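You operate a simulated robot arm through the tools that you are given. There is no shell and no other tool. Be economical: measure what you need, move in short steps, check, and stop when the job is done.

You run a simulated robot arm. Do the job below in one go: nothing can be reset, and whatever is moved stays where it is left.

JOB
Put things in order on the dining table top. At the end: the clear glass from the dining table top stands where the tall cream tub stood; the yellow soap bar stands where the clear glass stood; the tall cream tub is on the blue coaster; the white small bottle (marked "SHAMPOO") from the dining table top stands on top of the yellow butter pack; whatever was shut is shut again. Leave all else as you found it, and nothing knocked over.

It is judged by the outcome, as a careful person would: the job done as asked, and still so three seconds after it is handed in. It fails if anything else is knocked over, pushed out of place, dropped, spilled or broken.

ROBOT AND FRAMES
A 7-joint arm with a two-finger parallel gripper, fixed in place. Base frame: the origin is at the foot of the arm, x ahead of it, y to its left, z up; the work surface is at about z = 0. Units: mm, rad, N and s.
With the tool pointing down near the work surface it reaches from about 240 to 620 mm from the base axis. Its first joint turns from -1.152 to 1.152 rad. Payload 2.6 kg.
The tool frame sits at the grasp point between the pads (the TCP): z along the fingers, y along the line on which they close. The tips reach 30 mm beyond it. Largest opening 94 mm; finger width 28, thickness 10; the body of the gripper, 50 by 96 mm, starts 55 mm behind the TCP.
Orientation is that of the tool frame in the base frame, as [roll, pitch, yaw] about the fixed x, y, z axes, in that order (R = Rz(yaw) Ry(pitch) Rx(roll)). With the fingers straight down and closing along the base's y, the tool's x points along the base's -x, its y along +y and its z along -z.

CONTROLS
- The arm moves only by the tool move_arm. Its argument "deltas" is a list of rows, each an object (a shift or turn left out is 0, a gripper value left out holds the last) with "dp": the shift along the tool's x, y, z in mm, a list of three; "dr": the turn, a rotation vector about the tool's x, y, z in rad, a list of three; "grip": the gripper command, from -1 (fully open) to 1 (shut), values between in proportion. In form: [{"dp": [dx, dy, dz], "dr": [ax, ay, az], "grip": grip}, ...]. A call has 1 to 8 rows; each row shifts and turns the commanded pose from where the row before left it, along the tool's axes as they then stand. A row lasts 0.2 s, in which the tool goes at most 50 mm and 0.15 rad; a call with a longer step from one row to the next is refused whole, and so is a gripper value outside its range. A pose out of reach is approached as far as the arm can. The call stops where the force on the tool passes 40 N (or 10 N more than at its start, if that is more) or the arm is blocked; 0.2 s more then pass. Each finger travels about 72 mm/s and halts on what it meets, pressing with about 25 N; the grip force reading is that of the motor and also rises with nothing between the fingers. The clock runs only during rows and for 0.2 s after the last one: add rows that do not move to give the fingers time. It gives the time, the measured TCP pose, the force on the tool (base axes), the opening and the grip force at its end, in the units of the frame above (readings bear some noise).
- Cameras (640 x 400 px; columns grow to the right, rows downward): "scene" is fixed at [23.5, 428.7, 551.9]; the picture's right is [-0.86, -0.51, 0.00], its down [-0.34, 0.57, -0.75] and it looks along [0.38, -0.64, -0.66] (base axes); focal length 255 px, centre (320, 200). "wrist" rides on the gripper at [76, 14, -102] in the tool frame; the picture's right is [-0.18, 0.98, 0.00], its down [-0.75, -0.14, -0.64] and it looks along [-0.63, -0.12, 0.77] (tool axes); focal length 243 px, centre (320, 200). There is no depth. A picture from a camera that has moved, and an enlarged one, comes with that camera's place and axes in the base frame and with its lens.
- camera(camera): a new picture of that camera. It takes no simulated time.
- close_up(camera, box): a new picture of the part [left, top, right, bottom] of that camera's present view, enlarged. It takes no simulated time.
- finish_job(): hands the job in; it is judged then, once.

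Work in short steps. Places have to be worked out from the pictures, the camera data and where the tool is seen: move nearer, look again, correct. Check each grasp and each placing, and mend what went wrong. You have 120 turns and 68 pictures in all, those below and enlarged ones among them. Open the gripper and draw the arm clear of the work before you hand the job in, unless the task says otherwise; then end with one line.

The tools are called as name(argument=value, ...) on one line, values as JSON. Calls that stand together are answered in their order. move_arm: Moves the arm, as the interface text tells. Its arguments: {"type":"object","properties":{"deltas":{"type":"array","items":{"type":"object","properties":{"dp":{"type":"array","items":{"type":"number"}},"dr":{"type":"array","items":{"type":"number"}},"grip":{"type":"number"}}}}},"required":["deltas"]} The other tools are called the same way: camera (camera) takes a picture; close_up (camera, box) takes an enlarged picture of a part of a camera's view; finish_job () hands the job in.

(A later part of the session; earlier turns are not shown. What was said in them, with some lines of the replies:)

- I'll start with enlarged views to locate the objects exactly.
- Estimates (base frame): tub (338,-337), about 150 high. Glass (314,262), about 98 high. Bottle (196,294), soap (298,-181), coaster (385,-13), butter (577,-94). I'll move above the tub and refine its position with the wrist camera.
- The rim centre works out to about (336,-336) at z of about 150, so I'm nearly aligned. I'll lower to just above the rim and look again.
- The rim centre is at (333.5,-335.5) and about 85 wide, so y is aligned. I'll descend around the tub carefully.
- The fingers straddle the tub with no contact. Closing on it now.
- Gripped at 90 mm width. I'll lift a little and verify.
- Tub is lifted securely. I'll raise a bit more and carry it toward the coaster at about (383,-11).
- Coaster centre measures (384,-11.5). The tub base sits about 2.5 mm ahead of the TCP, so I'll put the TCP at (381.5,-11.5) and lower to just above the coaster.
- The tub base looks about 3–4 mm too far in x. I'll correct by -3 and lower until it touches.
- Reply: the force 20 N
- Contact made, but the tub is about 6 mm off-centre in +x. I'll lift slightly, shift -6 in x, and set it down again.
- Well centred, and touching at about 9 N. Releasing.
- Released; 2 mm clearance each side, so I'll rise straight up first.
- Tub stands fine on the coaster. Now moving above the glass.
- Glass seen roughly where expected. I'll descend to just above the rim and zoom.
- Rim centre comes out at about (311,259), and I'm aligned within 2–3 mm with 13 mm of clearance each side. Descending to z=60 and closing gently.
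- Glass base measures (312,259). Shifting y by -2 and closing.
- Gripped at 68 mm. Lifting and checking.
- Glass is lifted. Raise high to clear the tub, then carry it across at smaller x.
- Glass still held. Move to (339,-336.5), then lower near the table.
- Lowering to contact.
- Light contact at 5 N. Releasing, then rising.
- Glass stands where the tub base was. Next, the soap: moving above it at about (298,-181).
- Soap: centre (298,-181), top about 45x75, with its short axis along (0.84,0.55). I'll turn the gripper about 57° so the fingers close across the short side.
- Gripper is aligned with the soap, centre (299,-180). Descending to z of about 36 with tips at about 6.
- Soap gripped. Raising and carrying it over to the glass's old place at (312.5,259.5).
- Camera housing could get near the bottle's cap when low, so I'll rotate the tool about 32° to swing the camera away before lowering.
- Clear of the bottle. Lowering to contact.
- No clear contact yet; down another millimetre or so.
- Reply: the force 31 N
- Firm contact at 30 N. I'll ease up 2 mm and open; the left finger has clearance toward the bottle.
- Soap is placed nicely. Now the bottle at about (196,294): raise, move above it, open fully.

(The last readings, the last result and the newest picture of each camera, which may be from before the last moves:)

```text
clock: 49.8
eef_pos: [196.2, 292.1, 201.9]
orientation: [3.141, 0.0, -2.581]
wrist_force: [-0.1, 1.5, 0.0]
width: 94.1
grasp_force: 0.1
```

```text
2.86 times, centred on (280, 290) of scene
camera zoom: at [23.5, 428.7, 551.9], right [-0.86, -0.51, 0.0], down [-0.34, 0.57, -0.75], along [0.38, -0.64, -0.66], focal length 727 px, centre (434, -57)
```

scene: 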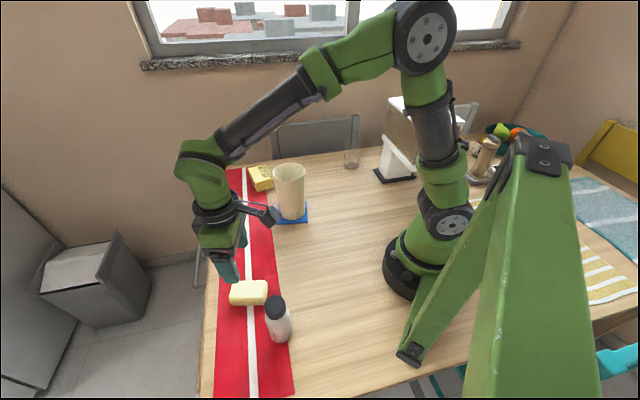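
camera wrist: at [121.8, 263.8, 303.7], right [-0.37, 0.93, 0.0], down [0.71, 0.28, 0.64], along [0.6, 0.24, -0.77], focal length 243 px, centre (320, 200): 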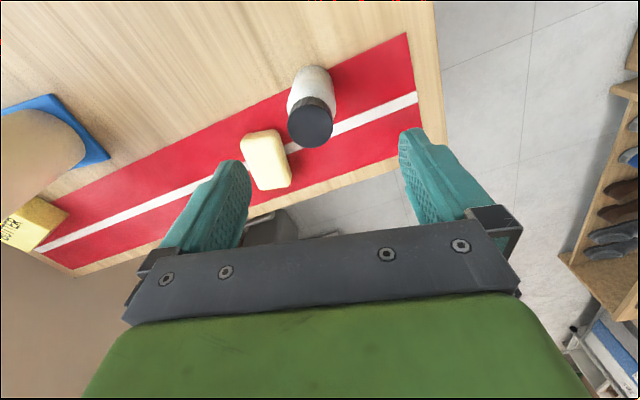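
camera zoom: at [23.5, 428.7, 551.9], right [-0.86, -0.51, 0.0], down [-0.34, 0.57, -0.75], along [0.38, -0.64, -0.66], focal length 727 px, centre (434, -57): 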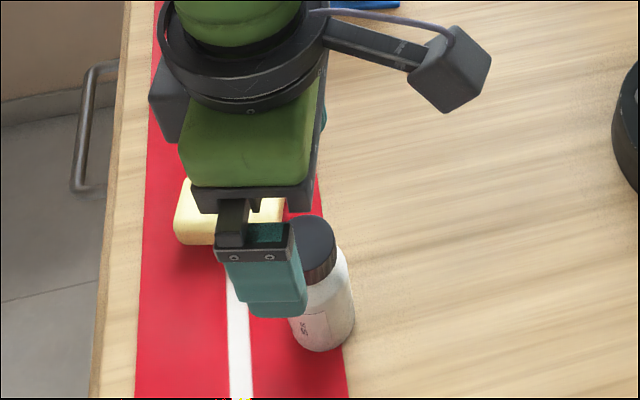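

Triangulating gives the bottle at about (198,288), height about 120–128. Shift tool y by -4 and descend to z of about 82.

move_arm(deltas=[{"dp": [0.5, -4.2, 20]}, {"dp": [0, 0, 25]}, {"dp": [0, 0, 25]}, {"dp": [0, 0, 25]}, {"dp": [0, 0, 20]}, {"dp": [0, 0, 0]}])

close_up(camera="wrist", box=[160, 40, 480, 240])

close_up(camera="scene", box=[200, 240, 340, 360])

```text
clock: 51.2
eef_pos: [196.3, 288.9, 86.6]
orientation: [-3.14, -0.002, -2.583]
wrist_force: [0.3, 0.9, 0.3]
width: 93.8
grasp_force: 0.1
```

```text
2.00 times, centred on (320, 140) of wrist
camera zoom: at [121.4, 260.0, 188.5], right [-0.37, 0.93, 0.0], down [0.71, 0.28, 0.64], along [0.6, 0.24, -0.77], focal length 485 px, centre (320, 320)
```

zoom: 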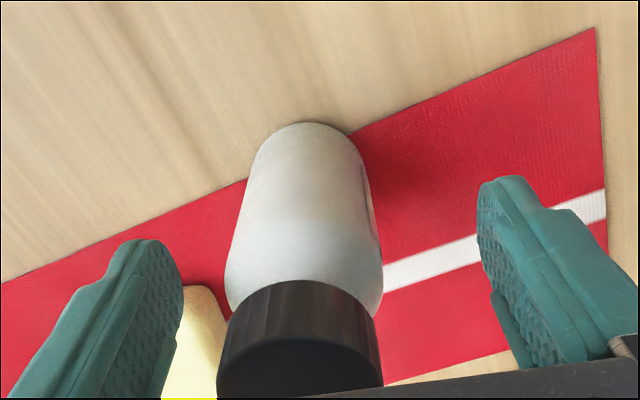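

```text
3.33 times, centred on (270, 300) of scene
camera zoom: at [23.5, 428.7, 551.9], right [-0.86, -0.51, 0.0], down [-0.34, 0.57, -0.75], along [0.38, -0.64, -0.66], focal length 848 px, centre (487, -133)
```

zoom: 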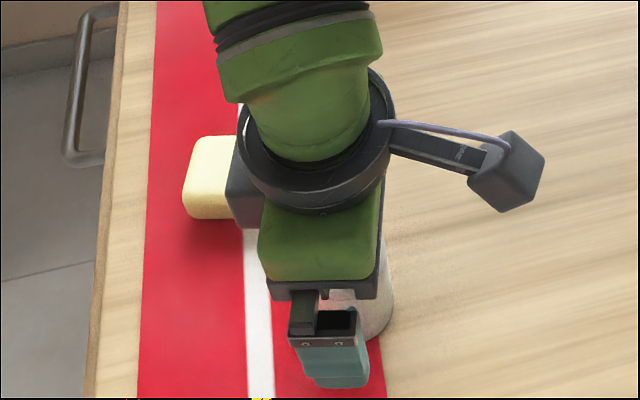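

Bottle is about 4 mm toward tool -y. Shift, lower 5 mm, and close.

move_arm(deltas=[{"dp": [0, -4, 5]}, {"dp": [0, 0, 0], "grip": 1}, {"dp": [0, 0, 0]}, {"dp": [0, 0, 0]}, {"dp": [0, 0, 0]}, {"dp": [0, 0, 0]}])

```text
clock: 52.6
eef_pos: [196.7, 285.9, 81.5]
orientation: [-3.141, 0.001, -2.58]
wrist_force: [-0.8, 0.3, -0.1]
width: 45.1
grasp_force: 25.3
```

Gripped at 45 mm. Lifting and inspecting the label and grip.

move_arm(deltas=[{"dp": [0, 0, -10]}, {"dp": [0, 0, -30]}, {"dp": [0, 0, -45]}, {"dp": [0, 0, -45]}, {"dp": [0, 0, -40]}, {"dp": [0, 0, 0]}])

close_up(camera="scene", box=[200, 180, 360, 320])

```text
clock: 54.0
eef_pos: [198.5, 286.5, 252.2]
orientation: [-3.141, 0.0, -2.582]
wrist_force: [0.1, -0.1, -1.8]
width: 45.1
grasp_force: 25.0
```

```text
2.86 times, centred on (280, 250) of scene
camera zoom: at [23.5, 428.7, 551.9], right [-0.86, -0.51, 0.0], down [-0.34, 0.57, -0.75], along [0.38, -0.64, -0.66], focal length 727 px, centre (434, 57)
```

zoom: 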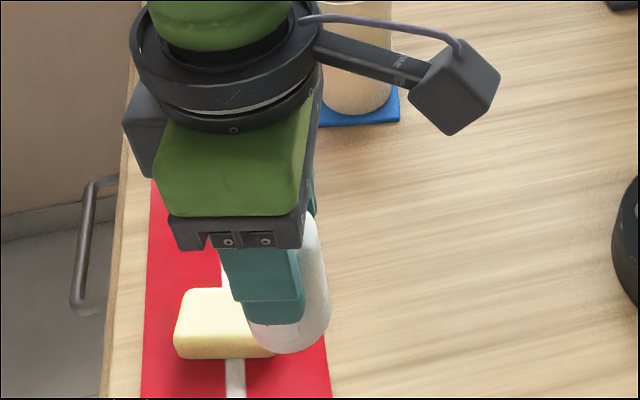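

Bottle held. Rotate back to neutral yaw and carry it around the tub toward the butter.

move_arm(deltas=[{"dr": [0, 0, 0.14]}, {"dr": [0, 0, 0.14]}, {"dr": [0, 0, 0.14]}, {"dr": [0, 0, 0.14]}, {"dp": [-34.6, -25.1, 0]}, {"dp": [-34.6, -25.1, 0]}, {"dp": [-34.6, -25.1, 0]}, {"dp": [-34.6, -25.1, 0]}])

move_arm(deltas=[{"dp": [-34.6, -25.1, 0]}, {"dp": [-34.6, -25.1, 0]}, {"dp": [-34.6, -25.1, 0]}, {"dp": [-20, -34, 0]}, {"dp": [-20, -34, 0]}, {"dp": [-20, -34, 0]}, {"dp": [-20, -34, 0]}, {"dp": [0, 0, 0]}])

camera(camera="wrist")

close_up(camera="scene", box=[200, 70, 360, 220])

```text
clock: 55.8
eef_pos: [337.4, 186.4, 252.8]
orientation: [3.141, 0.001, 3.141]
wrist_force: [0.2, 0.2, -1.0]
width: 44.8
grasp_force: 25.3
```

```text
clock: 57.6
eef_pos: [522.6, -24.8, 252.5]
orientation: [-3.141, -0.001, -3.14]
wrist_force: [-0.5, -0.2, -0.5]
width: 44.8
grasp_force: 25.4
```

```text
23 pictures are left
camera wrist: at [444.0, -11.2, 354.5], right [0.18, 0.98, 0.0], down [0.75, -0.14, 0.64], along [0.63, -0.12, -0.77], focal length 243 px, centre (320, 200)
```

wrist: 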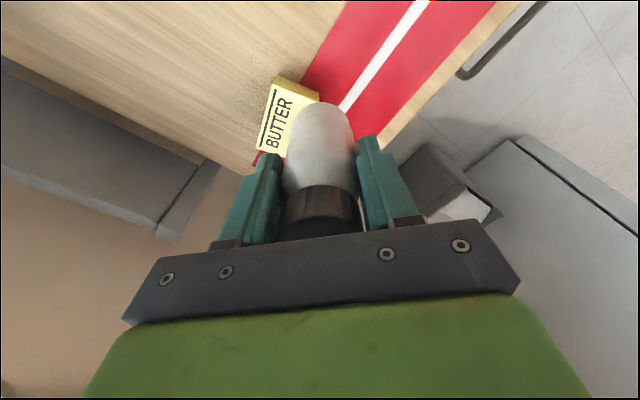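

```text
2.67 times, centred on (280, 145) of scene
camera zoom: at [23.6, 428.7, 551.9], right [-0.86, -0.51, 0.0], down [-0.34, 0.57, -0.75], along [0.38, -0.64, -0.66], focal length 679 px, centre (427, 347)
```

zoom: 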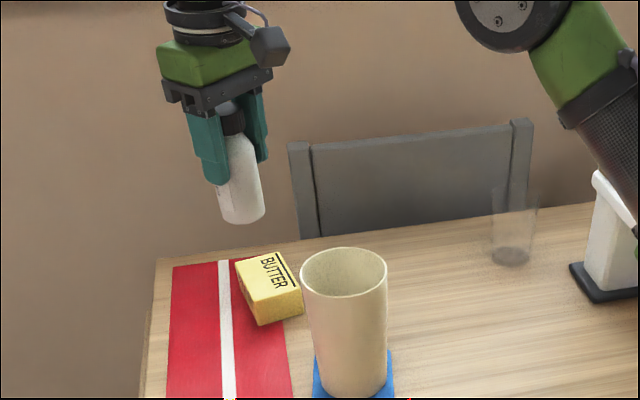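

Zoom on the butter to determine its top face.

close_up(camera="wrist", box=[230, 60, 350, 180])

close_up(camera="scene", box=[235, 155, 285, 200])

```text
3.33 times, centred on (290, 120) of wrist
camera zoom: at [444.0, -11.2, 354.5], right [0.18, 0.98, 0.0], down [0.75, -0.14, 0.64], along [0.63, -0.12, -0.77], focal length 809 px, centre (420, 467)
```

zoom: 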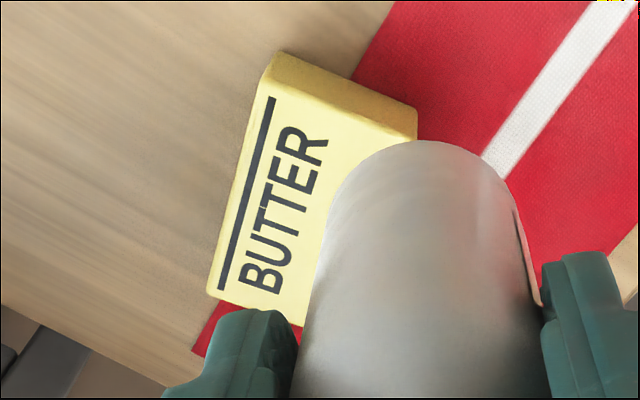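

```text
8.89 times, centred on (260, 178) of scene
camera zoom: at [23.6, 428.7, 551.9], right [-0.86, -0.51, 0.0], down [-0.34, 0.57, -0.75], along [0.38, -0.64, -0.66], focal length 2263 px, centre (853, 400)
```

zoom: 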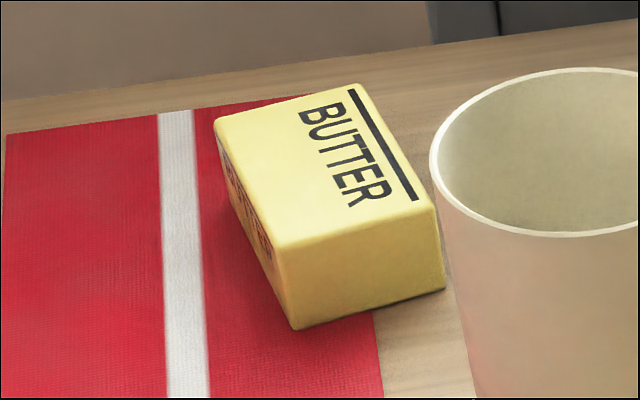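

Butter: 61x92, 40 high, centre (567,-82), both cameras agreeing. The bottle is aligned with the TCP, so I'll move over the butter and lower to about 8 mm above its top.

move_arm(deltas=[{"dp": [-22, -28.5, 0]}, {"dp": [-21.5, -28.5, 0]}, {"dp": [0, 0, 40]}, {"dp": [0, 0, 40]}, {"dp": [0, 0, 30]}, {"dp": [0, 0, 12]}, {"dp": [0, 0, 0]}])

close_up(camera="wrist", box=[220, 40, 400, 180])

close_up(camera="scene", box=[220, 110, 300, 210])

```text
clock: 59.2
eef_pos: [562.3, -82.6, 129.4]
orientation: [3.141, -0.001, -3.141]
wrist_force: [-0.1, 0.0, -1.5]
width: 45.1
grasp_force: 25.2
```

```text
2.86 times, centred on (310, 110) of wrist
camera zoom: at [484.3, -69.2, 231.5], right [0.18, 0.98, 0.0], down [0.75, -0.14, 0.64], along [0.63, -0.12, -0.77], focal length 693 px, centre (349, 457)
```

zoom: 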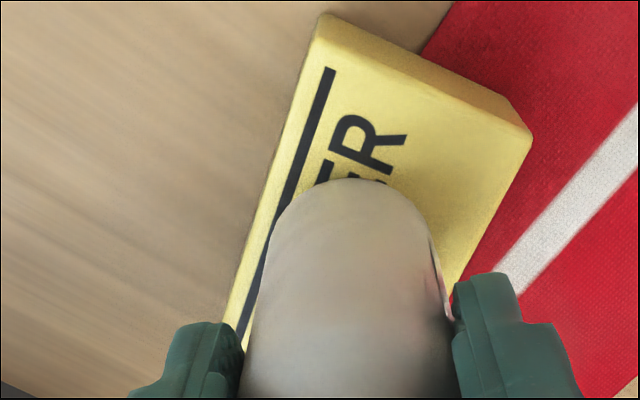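

```text
4.00 times, centred on (260, 160) of scene
camera zoom: at [23.6, 428.7, 551.9], right [-0.86, -0.51, 0.0], down [-0.34, 0.57, -0.75], along [0.38, -0.64, -0.66], focal length 1018 px, centre (560, 360)
```

zoom: 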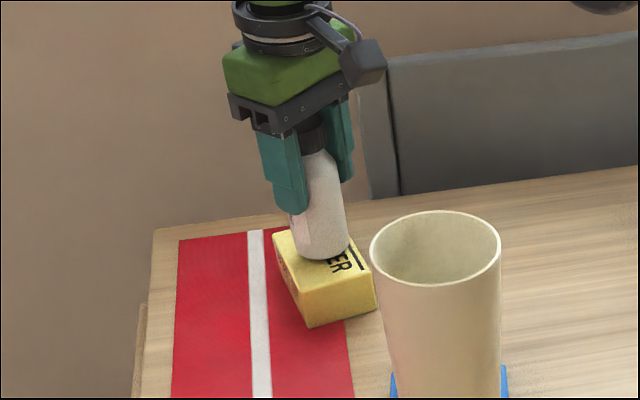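

Bottle is centred over the butter. Lowering gently to contact.

move_arm(deltas=[{"dp": [-1, 0, 4]}, {"dp": [0, 0, 2]}, {"dp": [0, 0, 1]}, {"dp": [0, 0, 1]}, {"dp": [0, 0, 0]}])

```text
clock: 60.4
eef_pos: [564.0, -83.1, 125.2]
orientation: [3.14, 0.003, 3.139]
wrist_force: [-4.3, -1.1, 16.0]
width: 44.8
grasp_force: 24.7
```

Contact at 16 N. Ease 1 mm and open.

move_arm(deltas=[{"dp": [0, 0, -1]}, {"dp": [0, 0, 0], "grip": -1}, {"dp": [0, 0, 0]}, {"dp": [0, 0, 0]}, {"dp": [0, 0, 0]}])

close_up(camera="scene", box=[220, 110, 300, 210])

close_up(camera="wrist", box=[160, 40, 480, 240])

```text
clock: 61.6
eef_pos: [564.1, -81.8, 123.1]
orientation: [-3.141, 0.0, -3.141]
wrist_force: [0.8, -0.6, 0.3]
width: 94.1
grasp_force: 0.0
```

```text
4.00 times, centred on (260, 160) of scene
camera zoom: at [23.5, 428.7, 551.9], right [-0.86, -0.51, 0.0], down [-0.34, 0.57, -0.75], along [0.38, -0.64, -0.66], focal length 1018 px, centre (560, 360)
```

zoom: 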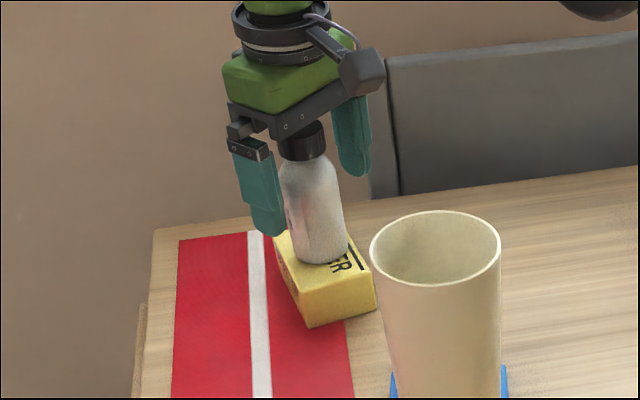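

```text
2.00 times, centred on (320, 140) of wrist
camera zoom: at [486.0, -68.7, 224.8], right [0.18, 0.98, 0.0], down [0.75, -0.14, 0.64], along [0.63, -0.12, -0.77], focal length 485 px, centre (320, 320)
```

zoom: 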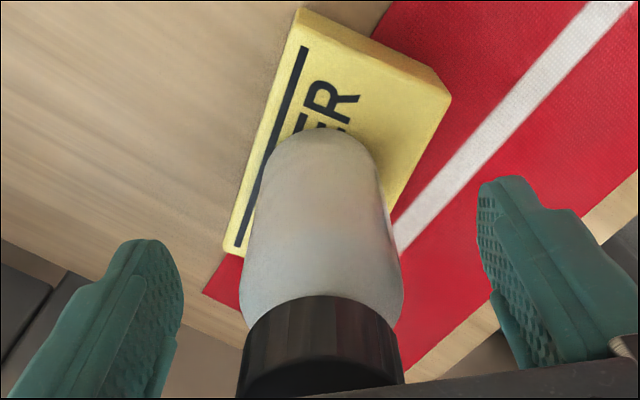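

Standing upright on the butter. Rise straight up, then draw back clear.

move_arm(deltas=[{"dp": [0, 0, -15]}, {"dp": [0, 0, -30]}, {"dp": [0, 0, -40]}, {"dp": [0, 0, -45]}, {"dp": [0, 0, -45]}, {"dp": [40, 0, -20]}, {"dp": [45, 0, 0]}, {"dp": [45, 0, 0]}])

camera(camera="scene")

close_up(camera="scene", box=[200, 110, 440, 260])

```text
clock: 63.4
eef_pos: [533.3, -85.3, 324.4]
orientation: [-3.141, 0.001, 3.141]
wrist_force: [-0.5, -0.7, 0.3]
width: 94.2
grasp_force: 0.1
out of reach, approached as far as the arm can: row 5, 6, 7, 8
```

```text
15 pictures are left
```

scene: 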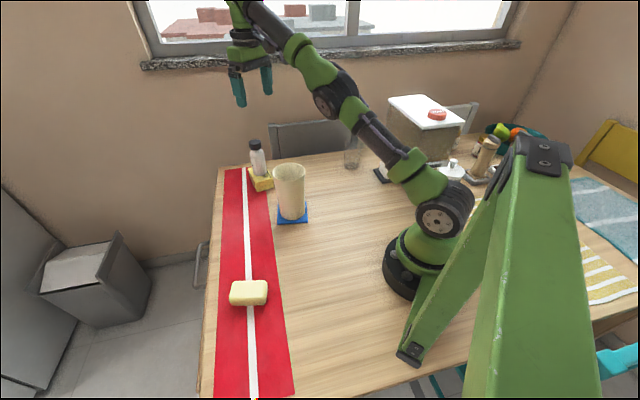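

```text
2.67 times, centred on (320, 185) of scene
camera zoom: at [23.5, 428.7, 551.9], right [-0.86, -0.51, 0.0], down [-0.34, 0.57, -0.75], along [0.38, -0.64, -0.66], focal length 679 px, centre (320, 240)
```

zoom: 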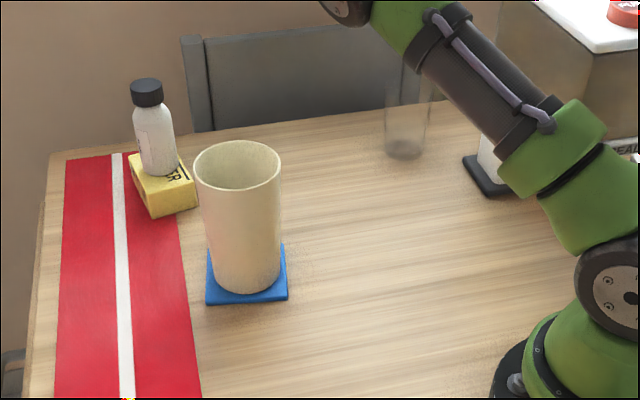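

Everything appears in place. I'll zoom in to verify the label and check the white object near the tray.

close_up(camera="scene", box=[240, 130, 290, 195])

close_up(camera="scene", box=[380, 90, 540, 190])

```text
6.15 times, centred on (265, 162) of scene
camera zoom: at [23.5, 428.7, 551.9], right [-0.86, -0.51, 0.0], down [-0.34, 0.57, -0.75], along [0.38, -0.64, -0.66], focal length 1566 px, centre (658, 431)
```

zoom: 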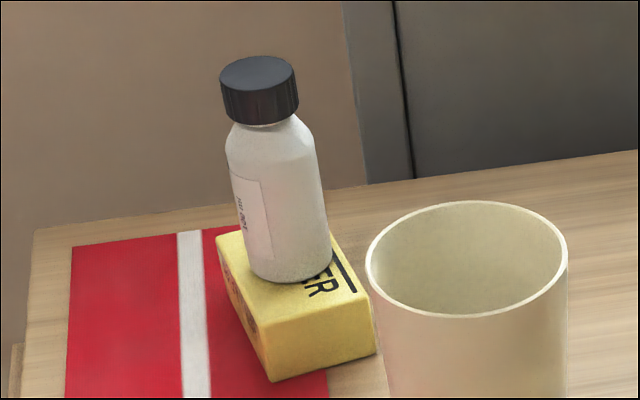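

```text
4.00 times, centred on (460, 140) of scene
camera zoom: at [23.5, 428.7, 551.9], right [-0.86, -0.51, 0.0], down [-0.34, 0.57, -0.75], along [0.38, -0.64, -0.66], focal length 1018 px, centre (-240, 440)
```

zoom: 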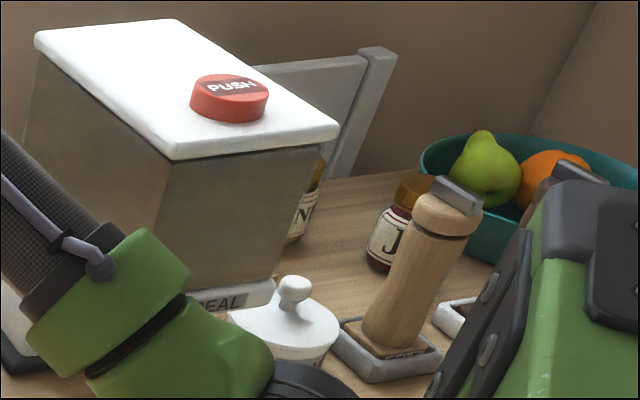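

Only this white bottle is on the table, standing upright on the butter. Drawing the arm back clear and doing a final check.

move_arm(deltas=[{"dp": [30, 0, 0]}, {"dp": [30, 0, 0]}, {"dp": [0, 0, 0]}, {"dp": [0, 0, 0]}])

camera(camera="scene")

```text
clock: 64.4
eef_pos: [473.9, -85.8, 325.2]
orientation: [3.141, -0.001, 3.14]
wrist_force: [0.0, -0.3, 0.0]
width: 93.6
grasp_force: 0.1
```

```text
11 pictures are left
```

scene: 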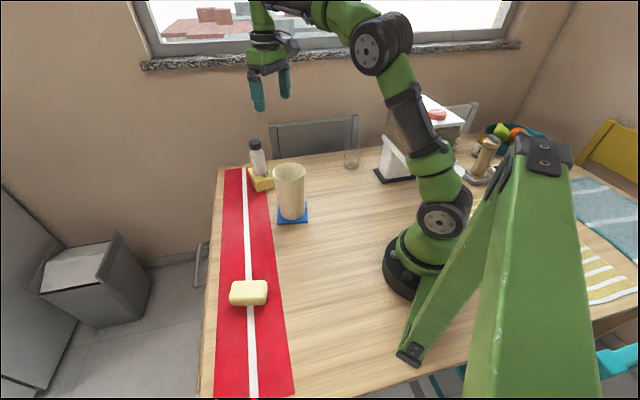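

All four items are in place, the gripper is open and the arm is clear, so I'm handing in.

finish_job()

```text
The job is handed in.
```

The job is handed in: the tub is on the blue coaster, the glass is where the tub stood, the soap is where the glass stood (turned from its original angle), and the bottle is upright on the butter pack. I opened nothing and saw nothing knocked over or out of place; the bottle's label was too small to read, but it was the only white bottle I saw on the table.
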